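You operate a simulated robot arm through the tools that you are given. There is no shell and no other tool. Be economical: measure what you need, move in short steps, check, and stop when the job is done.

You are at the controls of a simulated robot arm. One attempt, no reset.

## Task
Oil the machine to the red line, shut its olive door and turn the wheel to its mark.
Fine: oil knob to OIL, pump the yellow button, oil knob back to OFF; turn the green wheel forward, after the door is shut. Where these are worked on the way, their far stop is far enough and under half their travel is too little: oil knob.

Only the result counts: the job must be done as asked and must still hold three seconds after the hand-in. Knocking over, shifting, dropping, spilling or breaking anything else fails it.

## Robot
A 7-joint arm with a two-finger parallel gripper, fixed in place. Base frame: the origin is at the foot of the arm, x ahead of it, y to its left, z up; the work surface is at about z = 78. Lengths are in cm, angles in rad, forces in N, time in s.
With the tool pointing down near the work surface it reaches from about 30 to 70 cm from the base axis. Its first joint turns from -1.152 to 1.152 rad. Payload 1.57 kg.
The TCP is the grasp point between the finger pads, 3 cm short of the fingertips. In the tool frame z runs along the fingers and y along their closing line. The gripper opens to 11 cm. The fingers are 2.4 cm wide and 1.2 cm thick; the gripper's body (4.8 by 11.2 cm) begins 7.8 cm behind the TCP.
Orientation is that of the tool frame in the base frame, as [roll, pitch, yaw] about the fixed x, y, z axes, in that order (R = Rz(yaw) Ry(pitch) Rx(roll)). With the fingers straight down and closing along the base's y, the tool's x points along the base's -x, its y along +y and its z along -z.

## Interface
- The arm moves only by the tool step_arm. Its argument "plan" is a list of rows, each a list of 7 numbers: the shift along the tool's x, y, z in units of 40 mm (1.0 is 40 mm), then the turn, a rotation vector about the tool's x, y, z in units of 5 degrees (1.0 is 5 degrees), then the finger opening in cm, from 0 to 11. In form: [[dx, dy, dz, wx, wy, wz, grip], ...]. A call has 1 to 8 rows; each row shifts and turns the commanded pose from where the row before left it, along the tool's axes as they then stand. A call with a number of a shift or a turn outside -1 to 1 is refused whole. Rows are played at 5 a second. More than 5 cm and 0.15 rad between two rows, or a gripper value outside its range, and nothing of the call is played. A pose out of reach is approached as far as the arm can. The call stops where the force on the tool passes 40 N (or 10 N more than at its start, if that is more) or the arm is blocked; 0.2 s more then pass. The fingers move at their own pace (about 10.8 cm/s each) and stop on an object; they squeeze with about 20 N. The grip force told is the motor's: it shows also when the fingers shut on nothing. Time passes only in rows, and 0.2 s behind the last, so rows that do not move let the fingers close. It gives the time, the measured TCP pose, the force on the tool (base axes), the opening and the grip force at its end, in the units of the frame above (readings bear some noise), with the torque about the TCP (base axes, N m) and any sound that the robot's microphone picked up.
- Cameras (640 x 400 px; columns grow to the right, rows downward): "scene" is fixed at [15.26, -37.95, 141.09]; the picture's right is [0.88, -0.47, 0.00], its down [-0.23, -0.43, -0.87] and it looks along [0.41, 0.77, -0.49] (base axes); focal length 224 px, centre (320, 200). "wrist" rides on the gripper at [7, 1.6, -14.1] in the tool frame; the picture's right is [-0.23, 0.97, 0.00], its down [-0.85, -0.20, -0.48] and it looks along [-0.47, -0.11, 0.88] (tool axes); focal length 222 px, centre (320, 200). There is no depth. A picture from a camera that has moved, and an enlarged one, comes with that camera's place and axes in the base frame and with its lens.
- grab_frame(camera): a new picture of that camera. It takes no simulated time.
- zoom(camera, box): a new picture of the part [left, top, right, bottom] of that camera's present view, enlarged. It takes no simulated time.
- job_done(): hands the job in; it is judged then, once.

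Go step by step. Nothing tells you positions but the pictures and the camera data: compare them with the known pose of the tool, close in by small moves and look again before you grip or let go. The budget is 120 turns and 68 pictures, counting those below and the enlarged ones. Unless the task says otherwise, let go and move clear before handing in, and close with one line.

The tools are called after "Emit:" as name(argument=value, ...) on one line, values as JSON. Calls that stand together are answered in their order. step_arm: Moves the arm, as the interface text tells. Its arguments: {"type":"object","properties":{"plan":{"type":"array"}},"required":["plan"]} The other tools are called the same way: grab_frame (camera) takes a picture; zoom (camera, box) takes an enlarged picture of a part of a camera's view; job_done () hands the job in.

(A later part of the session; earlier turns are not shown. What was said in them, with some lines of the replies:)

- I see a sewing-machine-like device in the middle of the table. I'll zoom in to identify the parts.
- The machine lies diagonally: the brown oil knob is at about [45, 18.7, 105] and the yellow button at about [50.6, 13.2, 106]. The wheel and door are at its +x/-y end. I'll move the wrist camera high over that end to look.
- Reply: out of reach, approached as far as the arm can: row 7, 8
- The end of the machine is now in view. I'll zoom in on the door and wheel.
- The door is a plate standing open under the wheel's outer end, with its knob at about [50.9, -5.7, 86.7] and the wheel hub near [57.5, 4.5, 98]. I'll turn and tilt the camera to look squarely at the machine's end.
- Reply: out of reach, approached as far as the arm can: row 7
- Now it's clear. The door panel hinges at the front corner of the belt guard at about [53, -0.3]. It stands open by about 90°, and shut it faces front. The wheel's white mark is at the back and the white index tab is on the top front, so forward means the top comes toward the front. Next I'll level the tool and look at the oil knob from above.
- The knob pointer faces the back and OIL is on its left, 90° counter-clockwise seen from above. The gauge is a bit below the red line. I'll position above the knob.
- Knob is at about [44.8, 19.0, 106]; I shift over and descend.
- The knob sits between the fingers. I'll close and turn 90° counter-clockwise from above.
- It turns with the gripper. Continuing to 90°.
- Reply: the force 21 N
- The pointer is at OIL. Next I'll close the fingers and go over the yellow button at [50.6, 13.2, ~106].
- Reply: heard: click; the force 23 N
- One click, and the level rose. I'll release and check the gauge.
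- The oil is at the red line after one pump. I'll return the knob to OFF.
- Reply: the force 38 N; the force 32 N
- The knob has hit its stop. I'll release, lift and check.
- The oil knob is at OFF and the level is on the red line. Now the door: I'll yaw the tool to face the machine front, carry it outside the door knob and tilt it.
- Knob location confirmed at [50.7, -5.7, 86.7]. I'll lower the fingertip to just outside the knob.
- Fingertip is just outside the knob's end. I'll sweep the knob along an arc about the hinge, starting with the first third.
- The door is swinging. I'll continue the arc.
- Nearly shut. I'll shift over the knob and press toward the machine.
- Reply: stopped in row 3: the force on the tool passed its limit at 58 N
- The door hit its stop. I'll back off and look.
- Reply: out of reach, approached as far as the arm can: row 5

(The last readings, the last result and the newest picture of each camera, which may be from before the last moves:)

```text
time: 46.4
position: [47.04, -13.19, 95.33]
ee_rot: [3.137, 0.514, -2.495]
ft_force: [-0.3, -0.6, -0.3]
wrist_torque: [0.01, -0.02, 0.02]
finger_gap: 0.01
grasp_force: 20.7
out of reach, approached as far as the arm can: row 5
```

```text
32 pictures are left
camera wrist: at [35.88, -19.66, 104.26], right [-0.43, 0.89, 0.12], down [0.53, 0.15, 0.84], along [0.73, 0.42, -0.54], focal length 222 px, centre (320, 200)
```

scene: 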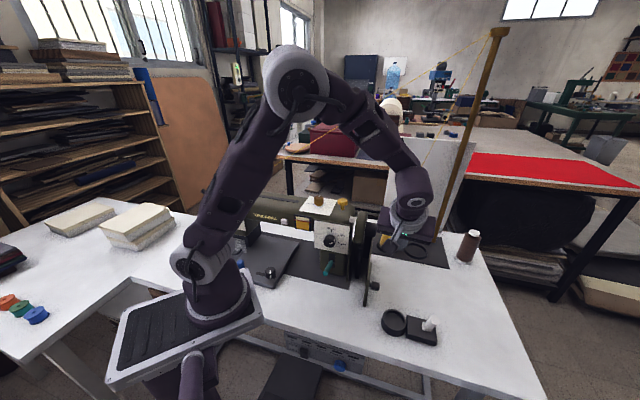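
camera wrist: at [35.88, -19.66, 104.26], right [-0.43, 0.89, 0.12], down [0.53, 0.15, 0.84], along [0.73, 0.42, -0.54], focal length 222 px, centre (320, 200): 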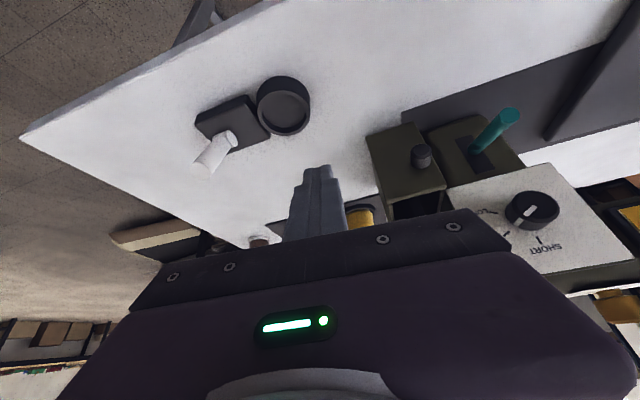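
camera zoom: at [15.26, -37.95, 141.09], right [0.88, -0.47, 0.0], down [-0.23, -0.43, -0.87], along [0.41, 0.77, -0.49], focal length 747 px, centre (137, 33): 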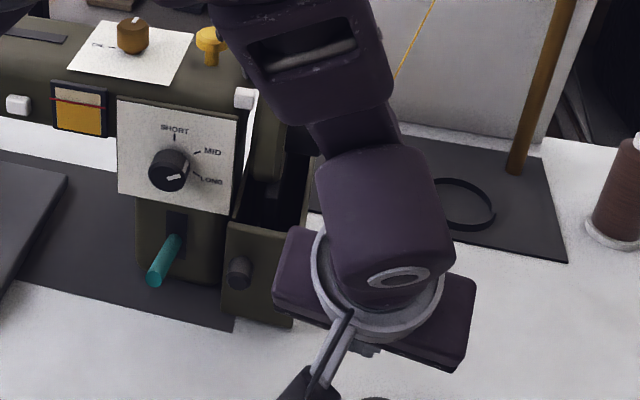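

The door is shut flush. For the wheel, I'll level the tool, rise, and yaw so the camera looks at the wheel's face and the fingers close front-to-back.

Emit:
step_arm(plan=[[0, 0, -0.5, 0, 1, 0, 0], [0, 0, -0.7, 0, 1, 0, 0], [0, 0, -0.7, 0, 1, 0, 0], [0, 0, -0.7, 0, 1, 0, 0], [0, 0, -0.7, 0, 1, 0, 0], [0, 0, -0.7, 0, 0.9, 0, 0], [0, 0, -0.7, 0, 0, -1, 0], [0, 0, 0, 0, 0, -1, 0]])

Emit:
step_arm(plan=[[0, 0, 0, 0, 0, -1, 5], [0, 0, 0, 0, 0, -1, 7], [0, 0, 0, 0, 0, -1, 7], [0, 0, 0, 0, 0, -1, 7], [0, 0, 0, 0, 0, -1, 7], [0, 0, 0, 0, 0, -1, 7], [0, 0, 0, 0, 0, -1, 7], [0, 0, 0, 0, 0, -1, 7]])

Emit:
step_arm(plan=[[0, 0, 0, 0, 0, -1, 7], [0, 0, 0, 0, 0, -1, 7], [0, 0, 0, 0, 0, -1, 7], [0, 0, 0, 0, 0, -1, 7], [0, 0, 0, 0, 0, -1, 7], [0, 0, 0, 0, 0, -1, 7], [0, 0, 0, 0, 0, -1, 7], [0, 0, 0, 0, 0, -1, 7]])

Emit:
grab_frame(camera="wrist")

```text
time: 48.2
position: [43.6, -15.75, 113.21]
ee_rot: [3.138, -0.001, -2.316]
ft_force: [-0.2, -1.2, -0.3]
wrist_torque: [0.03, 0.02, -0.01]
finger_gap: 0.0
grasp_force: 20.1
```

```text
time: 50.0
position: [43.63, -15.83, 113.17]
ee_rot: [3.138, 0.001, -1.618]
ft_force: [-0.5, -0.2, -0.3]
wrist_torque: [0.01, 0.02, 0.0]
finger_gap: 6.97
grasp_force: 0.2
```

```text
time: 51.8
position: [43.58, -15.85, 113.31]
ee_rot: [3.14, 0.003, -0.92]
ft_force: [0.2, 0.0, -0.1]
wrist_torque: [0.03, 0.0, 0.01]
finger_gap: 6.97
grasp_force: 0.0
```

```text
31 pictures are left
camera wrist: at [46.68, -22.32, 127.41], right [-0.91, -0.41, 0.0], down [-0.36, 0.8, 0.48], along [-0.2, 0.44, -0.88], focal length 222 px, centre (320, 200)
```

wrist: 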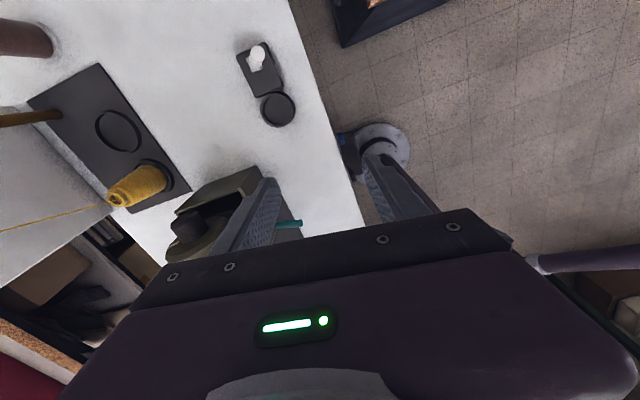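

Emit:
step_arm(plan=[[-0.1, -0.91, 0, 0, 0, 0, 7], [-0.1, -0.91, 0, 0, 0, 0, 7], [-0.1, -0.91, 0, 0, 0, 0, 7], [-0.1, -0.91, 0, 0, 0, 0, 7], [-0.1, -0.91, 0, 0, 0, 0, 7], [-0.1, -0.91, 0, 0, 0, 0, 7]])

Emit:
grab_frame(camera="wrist")

Emit:
zoom(camera="scene", box=[320, 170, 410, 300])

```text
time: 53.2
position: [59.61, -0.88, 113.07]
ee_rot: [3.14, 0.005, -0.922]
ft_force: [0.2, 0.2, -1.0]
wrist_torque: [0.04, -0.03, -0.01]
finger_gap: 6.98
grasp_force: 0.0
```

```text
30 pictures are left
camera wrist: at [62.7, -7.21, 127.27], right [-0.91, -0.41, 0.0], down [-0.36, 0.8, 0.48], along [-0.2, 0.44, -0.88], focal length 222 px, centre (320, 200)
```

wrist: 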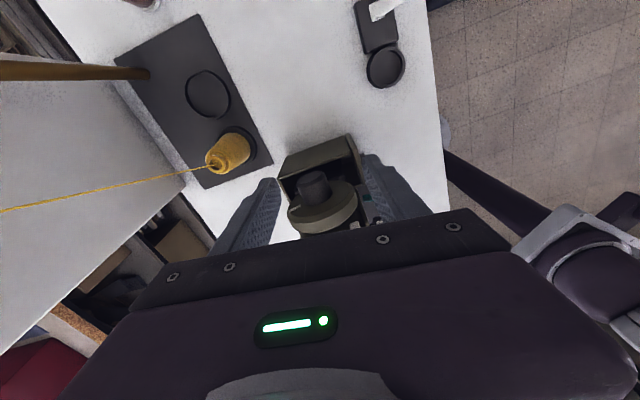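

```text
3.08 times, centred on (365, 235) of scene
camera zoom: at [15.26, -37.96, 141.09], right [0.88, -0.47, 0.0], down [-0.23, -0.43, -0.87], along [0.41, 0.77, -0.49], focal length 689 px, centre (182, 92)
```

zoom: 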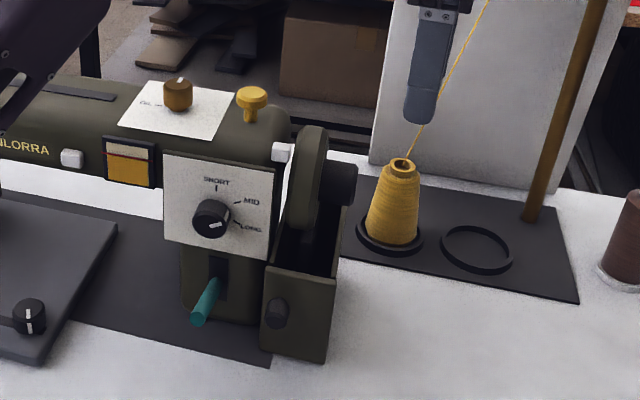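

Emit:
zoom(camera="wrist", box=[260, 120, 390, 240])

Emit:
zoom(camera="scene", box=[350, 200, 380, 250])

```text
3.33 times, centred on (325, 180) of wrist
camera zoom: at [62.7, -7.21, 127.27], right [-0.91, -0.41, 0.0], down [-0.36, 0.8, 0.48], along [-0.2, 0.44, -0.88], focal length 740 px, centre (303, 267)
```

zoom: 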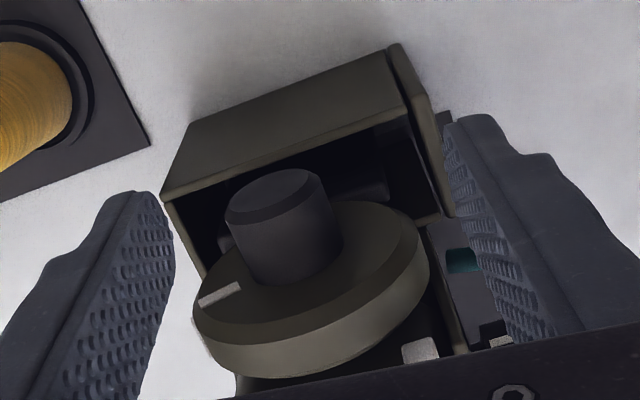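

```text
8.00 times, centred on (365, 225) of scene
camera zoom: at [15.26, -37.96, 141.09], right [0.88, -0.47, 0.0], down [-0.23, -0.43, -0.87], along [0.41, 0.77, -0.49], focal length 1792 px, centre (-40, 0)
```

zoom: 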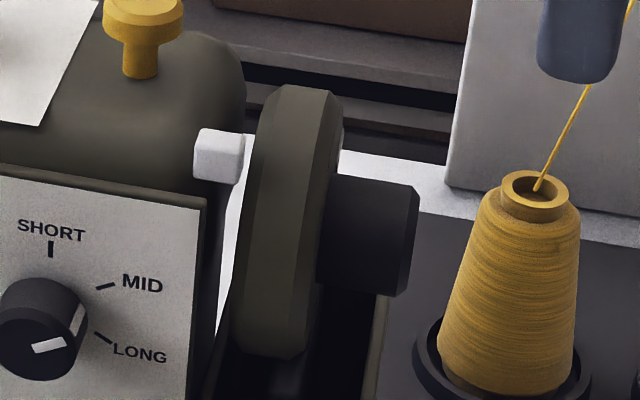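

Hub tip centre is at about [58.5, 5.3, 97.1] and its axis runs along the machine. The mark is at the back, about 130° over the top from the tab. I'll grip the hub from above, front-to-back, starting leaned back, and rotate about its axis.

Emit:
step_arm(plan=[[-0.6, -0.66, 0.4, 0, 0, 0, 7], [-0.6, -0.66, 0.4, 0, 0, 0, 7], [-0.6, -0.66, 0.4, 0, 0, 0, 7], [0, 0, 0, -1, 0, 0, 7], [0, 0, 0, -1, 0, 0, 7], [0, 0, 0, -1, 0, 0, 7], [0, 0, 0, -1, 0, 0, 7], [0, 0, 0, -1, 0, 0, 7]])

Emit:
grab_frame(camera="wrist")

```text
time: 55.0
position: [59.69, 9.27, 107.91]
ee_rot: [2.88, 0.003, -0.922]
ft_force: [-0.3, -0.4, 0.0]
wrist_torque: [0.0, 0.02, -0.02]
finger_gap: 7.03
grasp_force: 0.0
out of reach, approached as far as the arm can: row 6, 7, 8
```

```text
26 pictures are left
camera wrist: at [65.75, 5.03, 122.04], right [-0.89, -0.39, 0.25], down [-0.26, 0.87, 0.41], along [-0.38, 0.3, -0.87], focal length 222 px, centre (320, 200)
```

wrist: 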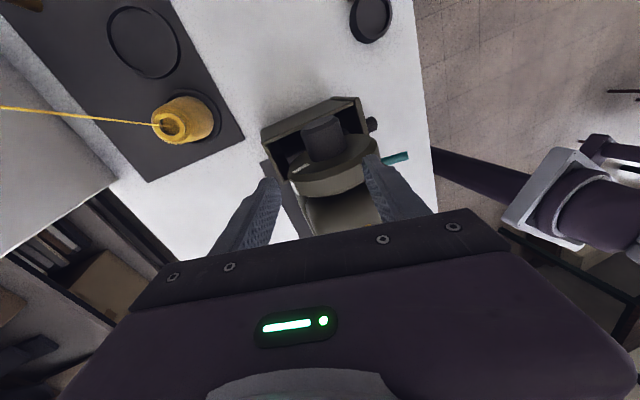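

Lean of -15° is the limit; fine. I'll descend along the tool axis onto the hub.

Emit:
step_arm(plan=[[0.11, 0.055, 0.6, 0, 0, 0, 7], [0.11, 0.055, 0.7, 0, 0, 0, 7], [0, 0, 0.7, 0, 0, 0, 7], [0, 0, 0.55, 0, 0, 0, 7]])

Emit:
grab_frame(camera="wrist")

Emit:
zoom(camera="scene", box=[330, 180, 420, 270])

```text
time: 55.9
position: [57.68, 6.08, 100.25]
ee_rot: [2.849, -0.002, -0.924]
ft_force: [-26.7, -16.1, 9.1]
wrist_torque: [-0.27, 1.07, 0.08]
finger_gap: 9.85
grasp_force: 16.2
stopped in row 4: the force on the tool passed its limit at 42 N (the readings are from after the stop); the commanded pose is now the measured one
```

```text
25 pictures are left
camera wrist: at [63.95, 2.22, 114.28], right [-0.88, -0.38, 0.28], down [-0.25, 0.88, 0.4], along [-0.4, 0.28, -0.87], focal length 222 px, centre (320, 200)
```

wrist: 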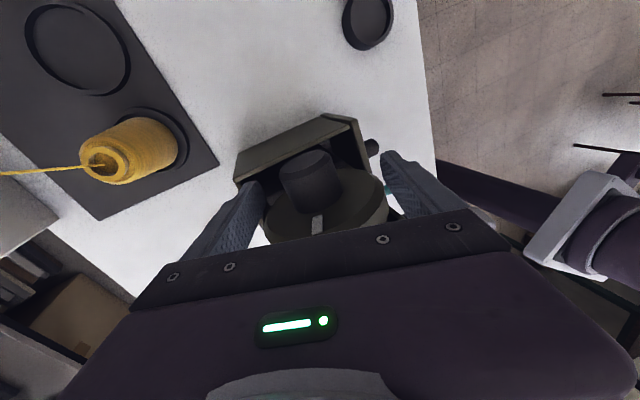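

```text
4.44 times, centred on (375, 225) of scene
camera zoom: at [15.16, -38.0, 141.08], right [0.88, -0.47, 0.0], down [-0.23, -0.43, -0.87], along [0.41, 0.77, -0.49], focal length 996 px, centre (76, 89)
```

zoom: 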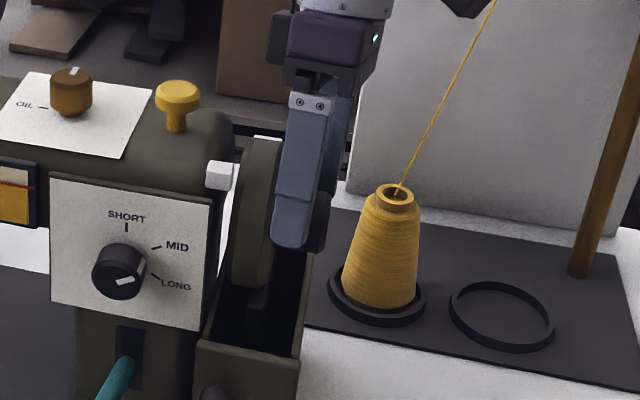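

The fingers caught the wheel rim (it turned forward, and the mark is now near the top), so I'm too close to the disc. I'll retreat up and re-measure.

Emit:
step_arm(plan=[[0.15, 0, -0.5, 0, 0, 0, 9], [0, 0, -0.7, 0, 0, 0, 9], [0, 0, -0.4, 0, 0, 0, 7]])

Emit:
zoom(camera="wrist", box=[240, 80, 400, 240])

Emit:
zoom(camera="scene", box=[340, 195, 390, 245])

```text
time: 56.7
position: [59.81, 6.95, 106.37]
ee_rot: [2.86, -0.001, -0.923]
ft_force: [0.0, 0.2, -0.2]
wrist_torque: [-0.01, -0.04, 0.03]
finger_gap: 6.99
grasp_force: 0.1
```

```text
2.50 times, centred on (320, 160) of wrist
camera zoom: at [65.91, 3.06, 120.41], right [-0.88, -0.38, 0.27], down [-0.26, 0.88, 0.4], along [-0.39, 0.29, -0.87], focal length 555 px, centre (320, 300)
```

zoom: 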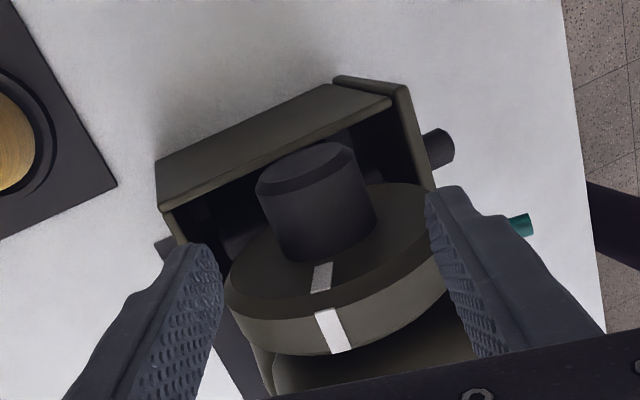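

```text
8.00 times, centred on (365, 220) of scene
camera zoom: at [15.26, -37.95, 141.09], right [0.88, -0.47, 0.0], down [-0.23, -0.43, -0.87], along [0.41, 0.77, -0.49], focal length 1792 px, centre (-40, 40)
```

zoom: 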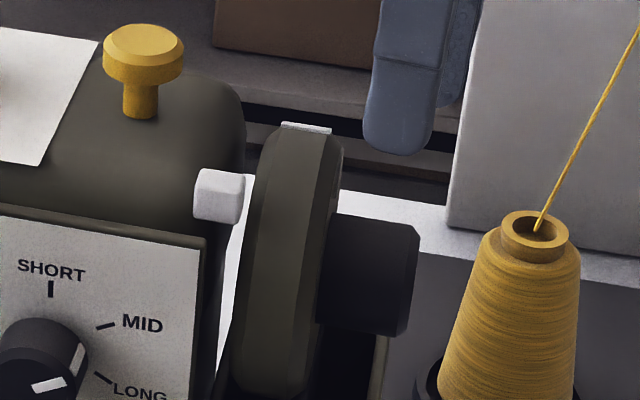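

The mark is now on top, about 45° short of the tab. Re-measured hub centre at about [58.4, 5.2, 96.9]. My earlier descent started too near the disc, so I'll re-approach further out.

Emit:
step_arm(plan=[[0, -0.13, 0.6, 0, 0, 0, 7], [0, 0, 0.6, 0, 0, 0, 7], [0, 0, 0.5, 0, 0, 0, 7], [-0.08, 0, 0.45, 0, 0, 0, 7]])

Emit:
zoom(camera="wrist", box=[220, 80, 420, 240])

Emit:
zoom(camera="scene", box=[330, 180, 420, 270])

```text
time: 57.7
position: [57.99, 6.01, 98.01]
ee_rot: [2.859, -0.003, -0.923]
ft_force: [0.4, 0.9, 0.0]
wrist_torque: [0.01, 0.0, -0.03]
finger_gap: 6.99
grasp_force: 0.2
```

```text
2.50 times, centred on (320, 160) of wrist
camera zoom: at [64.18, 2.11, 111.97], right [-0.88, -0.38, 0.27], down [-0.26, 0.88, 0.4], along [-0.39, 0.29, -0.87], focal length 555 px, centre (320, 300)
```

zoom: 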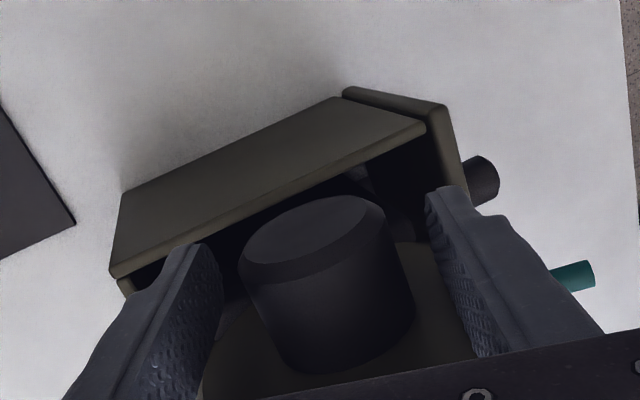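

```text
4.44 times, centred on (375, 225) of scene
camera zoom: at [15.26, -37.96, 141.09], right [0.88, -0.47, 0.0], down [-0.23, -0.43, -0.87], along [0.41, 0.77, -0.49], focal length 996 px, centre (76, 89)
```

zoom: 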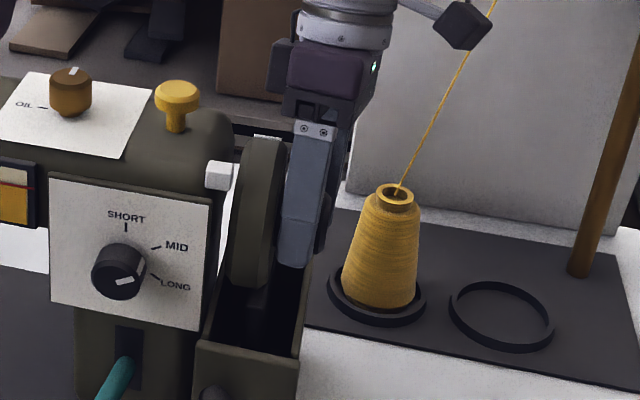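

The hub sits between the fingers with no contact. Closing.

Emit:
step_arm(plan=[[0, 0, 0, 0, 0, 0, 3], [0, 0, 0, 0, 0, 0, 3], [0, 0, 0, 0, 0, 0, 3]])

```text
time: 58.5
position: [57.93, 6.0, 97.98]
ee_rot: [2.858, -0.001, -0.922]
ft_force: [-7.4, -5.0, -2.4]
wrist_torque: [0.04, 0.09, 0.96]
finger_gap: 4.9
grasp_force: 44.4
```

Emit:
step_arm(plan=[[0, 0.022, 0, 1, 0, 0, 3], [0, 0.022, 0, 1, 0, 0, 3], [0, 0.022, 0, 1, 0, 0, 3], [0, 0.022, 0, 1, 0, 0, 3]])

Emit:
zoom(camera="scene", box=[340, 195, 390, 245])

```text
time: 59.5
position: [57.77, 5.8, 97.98]
ee_rot: [-3.076, -0.001, -0.924]
ft_force: [-3.0, -6.8, -4.1]
wrist_torque: [0.61, 0.76, 1.3]
finger_gap: 4.89
grasp_force: 44.6
```

```text
8.00 times, centred on (365, 220) of scene
camera zoom: at [15.26, -37.98, 141.08], right [0.88, -0.47, 0.0], down [-0.23, -0.43, -0.87], along [0.41, 0.77, -0.49], focal length 1792 px, centre (-40, 40)
```

zoom: 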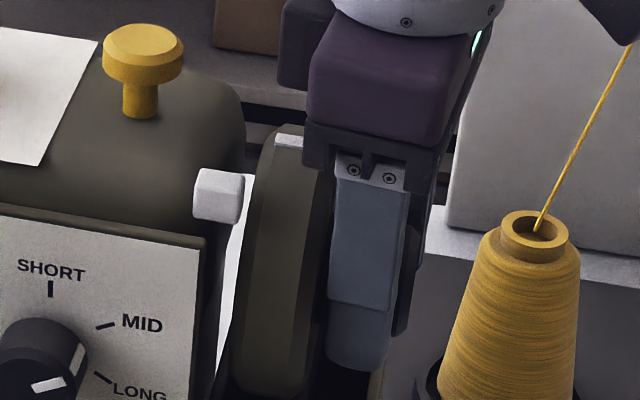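

It turns well. Continuing another 20°.

Emit:
step_arm(plan=[[0, 0.022, 0, 1, 0, 0, 3], [0, 0.022, 0, 1, 0, 0, 3], [0, 0.022, 0, 1, 0, 0, 3], [0, 0.022, 0, 1, 0, 0, 3]])

Emit:
zoom(camera="scene", box=[340, 195, 390, 245])

```text
time: 60.5
position: [57.42, 5.65, 97.92]
ee_rot: [-2.725, -0.002, -0.924]
ft_force: [-2.0, -8.9, -3.0]
wrist_torque: [0.38, 0.55, 1.28]
finger_gap: 4.85
grasp_force: 45.1
```

```text
8.00 times, centred on (365, 220) of scene
camera zoom: at [15.26, -37.98, 141.08], right [0.88, -0.47, 0.0], down [-0.23, -0.43, -0.87], along [0.41, 0.77, -0.49], focal length 1792 px, centre (-40, 40)
```

zoom: 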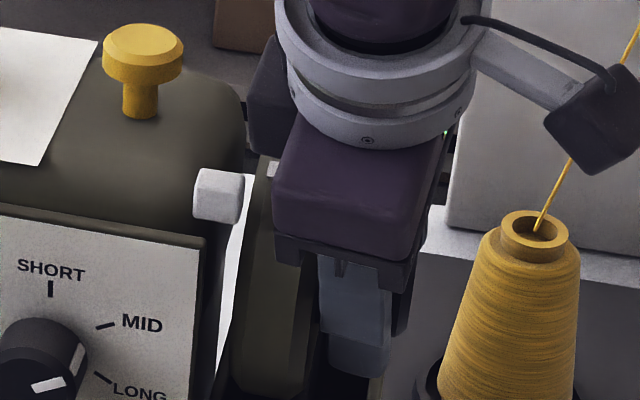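

Mark still needs about 20° more. I'll turn 15°, then release and look.

Emit:
step_arm(plan=[[0, 0.022, 0, 1, 0, 0, 3], [0, 0.022, 0, 1, 0, 0, 3], [0, 0.022, 0, 1, 0, 0, 3], [0, 0, 0, 0, 0, 0, 3]])

Emit:
step_arm(plan=[[0, 0, 0, 0, 0, 0, 7.5], [0, 0, 0, 0, 0, 0, 7.5], [0.1, 0, -0.6, 0, 0, 0, 7.5], [0.1, 0, -0.7, 0, 0, 0, 7.5], [0.6, 0, -0.6, 0, 0, 0, 7.5]])

Emit:
zoom(camera="scene", box=[340, 195, 390, 245])

Emit:
grab_frame(camera="wrist")

```text
time: 61.5
position: [57.26, 5.39, 97.81]
ee_rot: [-2.463, -0.002, -0.923]
ft_force: [1.3, -6.9, -2.3]
wrist_torque: [-0.21, -0.2, 0.9]
finger_gap: 4.8
grasp_force: 44.9
```

```text
time: 62.7
position: [55.42, 0.13, 103.69]
ee_rot: [-2.464, -0.002, -0.924]
ft_force: [-0.1, -1.1, 0.3]
wrist_torque: [0.01, 0.04, 0.04]
finger_gap: 7.5
grasp_force: 0.1
```

```text
8.00 times, centred on (365, 220) of scene
camera zoom: at [15.26, -37.95, 141.09], right [0.88, -0.47, 0.0], down [-0.23, -0.43, -0.87], along [0.41, 0.77, -0.49], focal length 1792 px, centre (-40, 40)
```

zoom: 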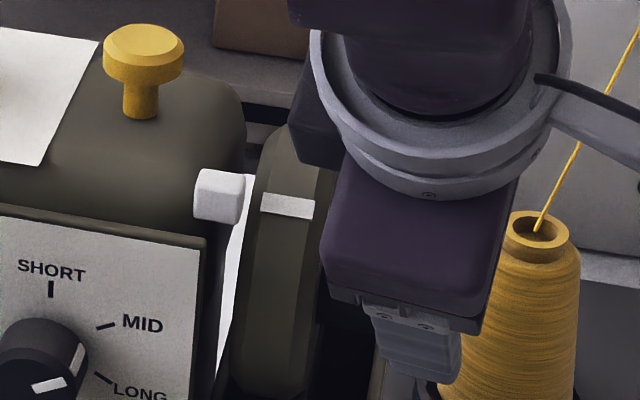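

```text
16 pictures are left
camera wrist: at [51.68, -11.38, 113.78], right [-0.74, -0.28, -0.61], down [-0.63, 0.6, 0.5], along [0.23, 0.75, -0.62], focal length 222 px, centre (320, 200)
```

wrist: 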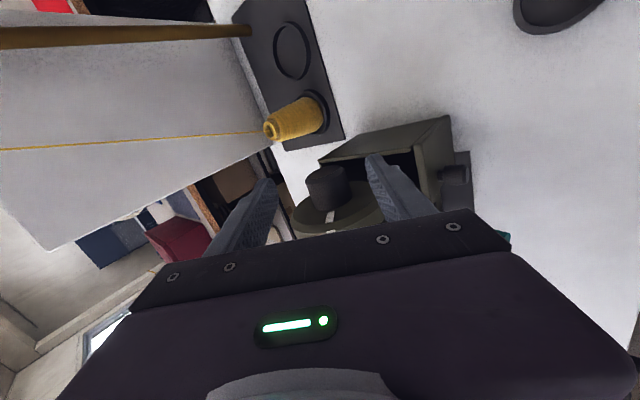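

The rim mark is close to the tab. I'll move the camera to see the mark and tab together.

Emit:
step_arm(plan=[[0, 0, -0.8, 0, 0, 0, 7.5], [0, 0, -0.8, 0, 0, 0, 7.5], [-0.6, 0, -0.3, 0, 0, 0, 7.5], [-0.7, 0, 0, 0, 0, 0, 7.5]])

Emit:
grab_frame(camera="wrist")

```text
time: 63.7
position: [48.35, 1.41, 109.62]
ee_rot: [-2.462, -0.002, -0.924]
ft_force: [-0.5, 0.1, 0.0]
wrist_torque: [-0.01, 0.01, -0.01]
finger_gap: 7.51
grasp_force: 0.0
```

```text
15 pictures are left
camera wrist: at [44.63, -10.12, 119.72], right [-0.74, -0.28, -0.61], down [-0.63, 0.59, 0.5], along [0.23, 0.75, -0.62], focal length 222 px, centre (320, 200)
```

wrist: 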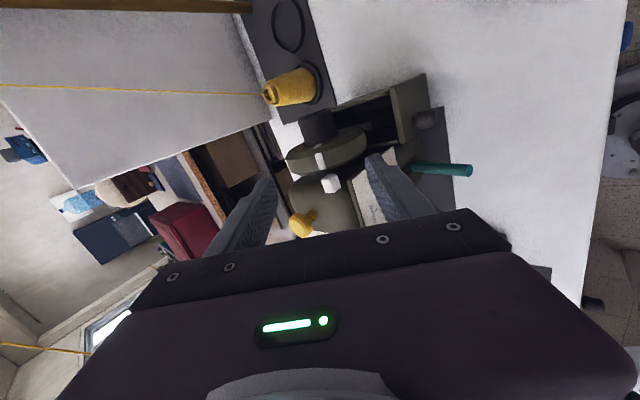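

Emit:
zoom(camera="wrist", box=[270, 90, 400, 220])

Emit:
zoom(camera="scene", box=[345, 205, 385, 245])

```text
3.08 times, centred on (335, 155) of wrist
camera zoom: at [44.63, -10.12, 119.72], right [-0.74, -0.28, -0.61], down [-0.63, 0.59, 0.5], along [0.23, 0.75, -0.62], focal length 684 px, centre (274, 338)
```

zoom: 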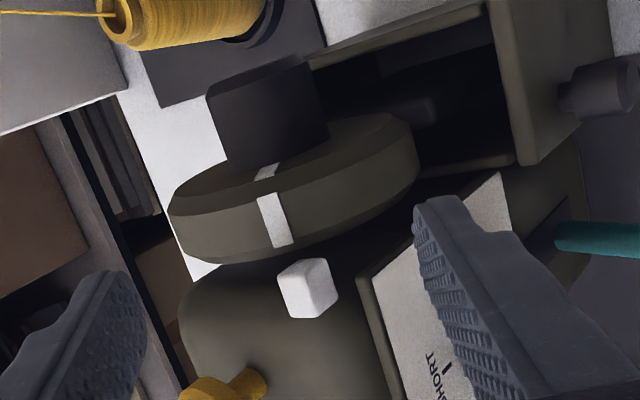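

```text
10.00 times, centred on (365, 225) of scene
camera zoom: at [15.26, -37.96, 141.09], right [0.88, -0.47, 0.0], down [-0.23, -0.43, -0.87], along [0.41, 0.77, -0.49], focal length 2240 px, centre (-130, -50)
```

zoom: 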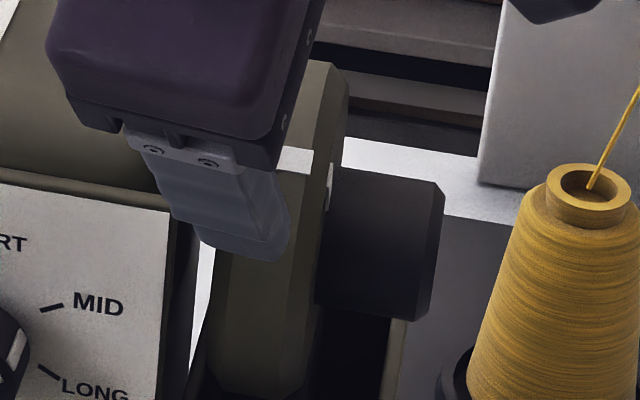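

The camera looks nearly radially at tab and mark. The mark needs about 6° more forward, so I'll go back along the same path, re-grip and turn it.

Emit:
step_arm(plan=[[0.7, 0, 0, 0, 0, 0, 7.5], [0.6, 0, 0.3, 0, 0, 0, 7.5], [0, 0, 0.8, 0, 0, 0, 7.5], [0, 0, 0.8, 0, 0, 0, 7.5], [-0.5, 0, 0.6, 0, 0, 0, 7.5], [-0.1, 0, 0.7, 0, 0, 0, 7.5], [-0.1, 0, 0.6, 0, 0, 0, 7.5]])

Emit:
step_arm(plan=[[0, 0, 0, 0, 0, 0, 3], [0, 0, 0, 0, 0, 0, 3], [0, 0, 0, 0, 0, 0, 3], [0, 0.026, 0, 1, 0, 0, 3], [0, 0, 0, 0.2, 0, 0, 3], [0, 0, 0, 0, 0, 0, 3]])

```text
time: 65.3
position: [57.59, 5.26, 97.74]
ee_rot: [-2.464, -0.003, -0.924]
ft_force: [0.1, -0.3, 0.2]
wrist_torque: [0.03, -0.01, -0.01]
finger_gap: 7.53
grasp_force: 0.1
```

```text
time: 66.7
position: [57.51, 5.11, 97.7]
ee_rot: [-2.361, -0.002, -0.92]
ft_force: [-1.7, 0.3, -2.2]
wrist_torque: [-0.37, -0.41, 1.34]
finger_gap: 4.76
grasp_force: 45.2
```

Release, and go to the same viewpoint to check.

Emit:
step_arm(plan=[[0, 0, 0, 0, 0, 0, 7.5], [0, 0, 0, 0, 0, 0, 7.5], [0.1, 0, -0.6, 0, 0, 0, 7.5], [0.1, 0, -0.7, 0, 0, 0, 7.5], [0.5, 0, -0.6, 0, 0, 0, 7.5], [0, 0, -0.8, 0, 0, 0, 7.5], [0, 0, -0.8, 0, 0, 0, 7.5]])

Emit:
zoom(camera="scene", box=[340, 195, 390, 245])

Emit:
step_arm(plan=[[-0.6, 0, -0.3, 0, 0, 0, 7.5], [-0.7, 0, 0, 0, 0, 0, 7.5]])

Emit:
zoom(camera="wrist", box=[270, 90, 400, 220])

```text
time: 68.3
position: [51.12, -2.96, 107.66]
ee_rot: [-2.36, 0.0, -0.925]
ft_force: [-0.5, -0.1, 0.4]
wrist_torque: [-0.01, -0.02, 0.0]
finger_gap: 7.52
grasp_force: 0.2
```

```text
8.00 times, centred on (365, 220) of scene
camera zoom: at [15.26, -37.96, 141.09], right [0.88, -0.47, 0.0], down [-0.23, -0.43, -0.87], along [0.41, 0.77, -0.49], focal length 1792 px, centre (-40, 40)
```

zoom: 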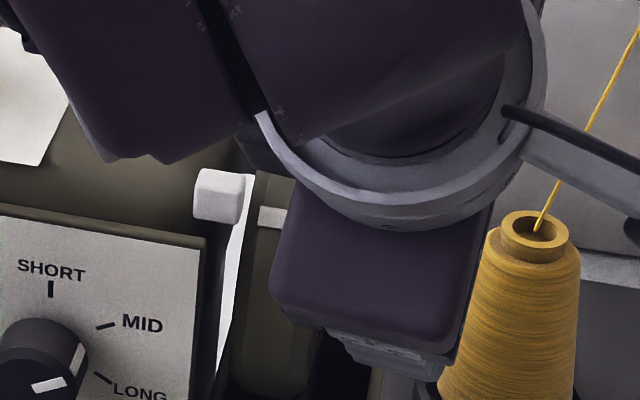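

```text
time: 68.9
position: [47.37, 0.63, 108.47]
ee_rot: [-2.356, 0.0, -0.923]
ft_force: [-0.2, -0.1, 0.5]
wrist_torque: [-0.03, 0.0, 0.01]
finger_gap: 7.5
grasp_force: 0.2
```

```text
3.08 times, centred on (335, 155) of wrist
camera zoom: at [42.84, -11.45, 117.42], right [-0.69, -0.24, -0.69], down [-0.67, 0.56, 0.48], along [0.28, 0.79, -0.55], focal length 684 px, centre (274, 338)
```

zoom: 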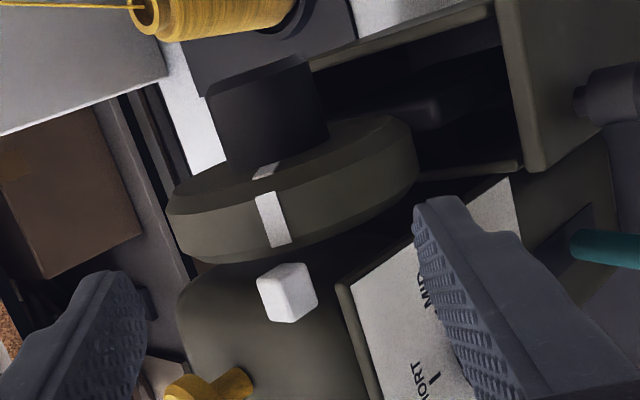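

The mark and tab now agree within about a degree in this view, and the scene view agrees too. I'll move clear and do a final check.

Emit:
step_arm(plan=[[0, 0, -0.8, 0, 0, 0, 7.5], [0, 0, -0.8, 0, 0, 0, 7.5], [0.5, 0.5, -0.5, 0, 0, 0, 7.5], [0.8, 0.4, 0, 0, 0, 0, 7.5], [0.8, 0.4, 0, 0, 0, 0, 7.5], [0, 0, 0, 0, 0, 0, 7.5]])

Emit:
grab_frame(camera="scene")

Emit:
zoom(camera="scene", box=[290, 180, 390, 310])

```text
time: 70.3
position: [44.89, -11.95, 110.84]
ee_rot: [-2.359, -0.003, -0.923]
ft_force: [-0.8, -0.2, -0.1]
wrist_torque: [-0.01, -0.02, 0.04]
finger_gap: 7.51
grasp_force: 0.0
```

```text
10 pictures are left
```

scene: 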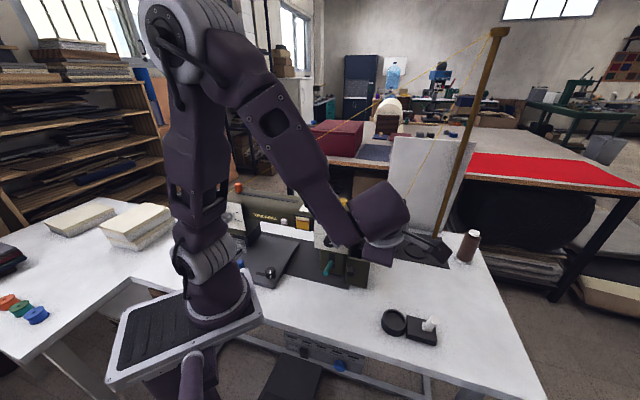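

```text
3.08 times, centred on (340, 245) of scene
camera zoom: at [15.26, -37.96, 141.09], right [0.88, -0.47, 0.0], down [-0.23, -0.43, -0.87], along [0.41, 0.77, -0.49], focal length 689 px, centre (258, 62)
```

zoom: 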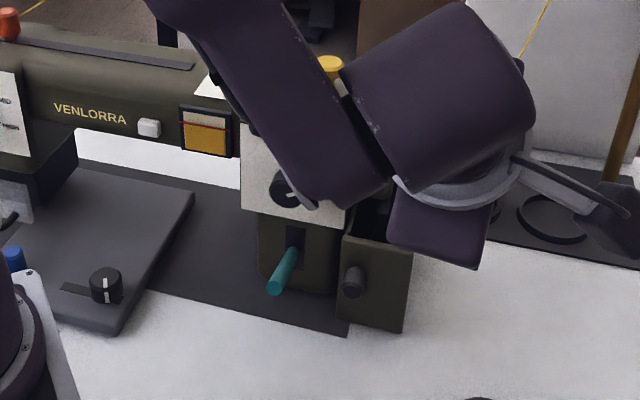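

The arm hides the view. I'll straighten and raise it, then check once more.

Emit:
step_arm(plan=[[0.3, 0.5, -0.5, -1, 0, 0, 7.5], [0.3, 0.5, -0.5, -1, 0, 0, 7.5], [0.3, 0, -0.5, -1, 0, 0, 7.5], [0.3, 0, -0.5, -1, 0, 0, 7.5], [0, 0.3, -0.3, -1, 0, 0, 7.5], [0, 0.3, -0.3, -1, 0, 0, 7.5], [0, 0.3, 0, -1, 0, 0, 7.5], [0, 0.3, 0, -1, 0, 0, 7.5]])

Emit:
zoom(camera="scene", box=[290, 180, 390, 310])

```text
time: 72.1
position: [37.22, -23.65, 115.28]
ee_rot: [-3.057, -0.001, -0.922]
ft_force: [-0.8, -0.4, 0.3]
wrist_torque: [-0.01, -0.03, 0.0]
finger_gap: 7.52
grasp_force: 0.0
```

```text
3.08 times, centred on (340, 245) of scene
camera zoom: at [15.26, -37.96, 141.09], right [0.88, -0.47, 0.0], down [-0.23, -0.43, -0.87], along [0.41, 0.77, -0.49], focal length 689 px, centre (258, 62)
```

zoom: 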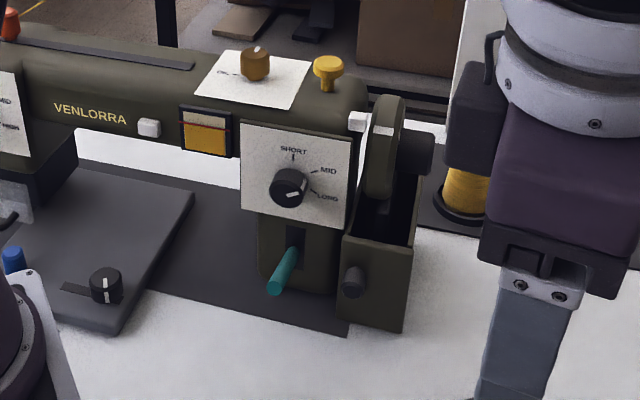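

Emit:
zoom(camera="scene", box=[342, 205, 372, 235])

Emit:
zoom(camera="scene", box=[335, 240, 385, 295])

```text
13.33 times, centred on (357, 220) of scene
camera zoom: at [15.26, -37.96, 141.09], right [0.88, -0.47, 0.0], down [-0.23, -0.43, -0.87], along [0.41, 0.77, -0.49], focal length 2987 px, centre (-173, -67)
```

zoom: 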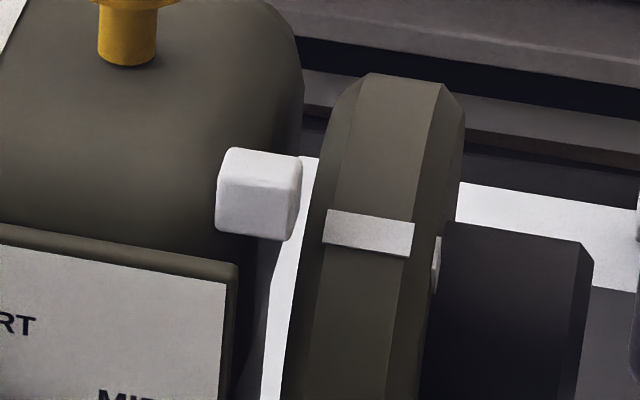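

```text
7.27 times, centred on (360, 268) of scene
camera zoom: at [15.26, -37.96, 141.09], right [0.88, -0.47, 0.0], down [-0.23, -0.43, -0.87], along [0.41, 0.77, -0.49], focal length 1629 px, centre (29, -291)
```

zoom: 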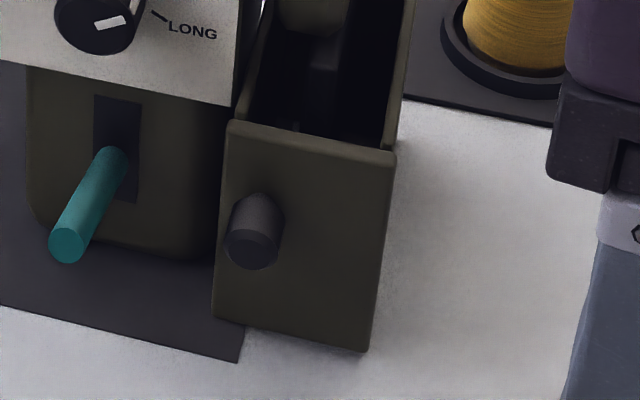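

Oil is at the red line, the knob is at OFF, the door is flush and the wheel mark lines up with the tab. Handing in.

Emit:
job_done()

```text
The job is handed in.
```

I handed the job in with the oil at the red line after one pump, the oil knob back at OFF, the olive door shut, and the green wheel turned forward to within about a degree of its tab. On the first approach the fingers caught the wheel rim and turned it part of the way forward; the door was already shut, and I finished the turn by gripping the hub.
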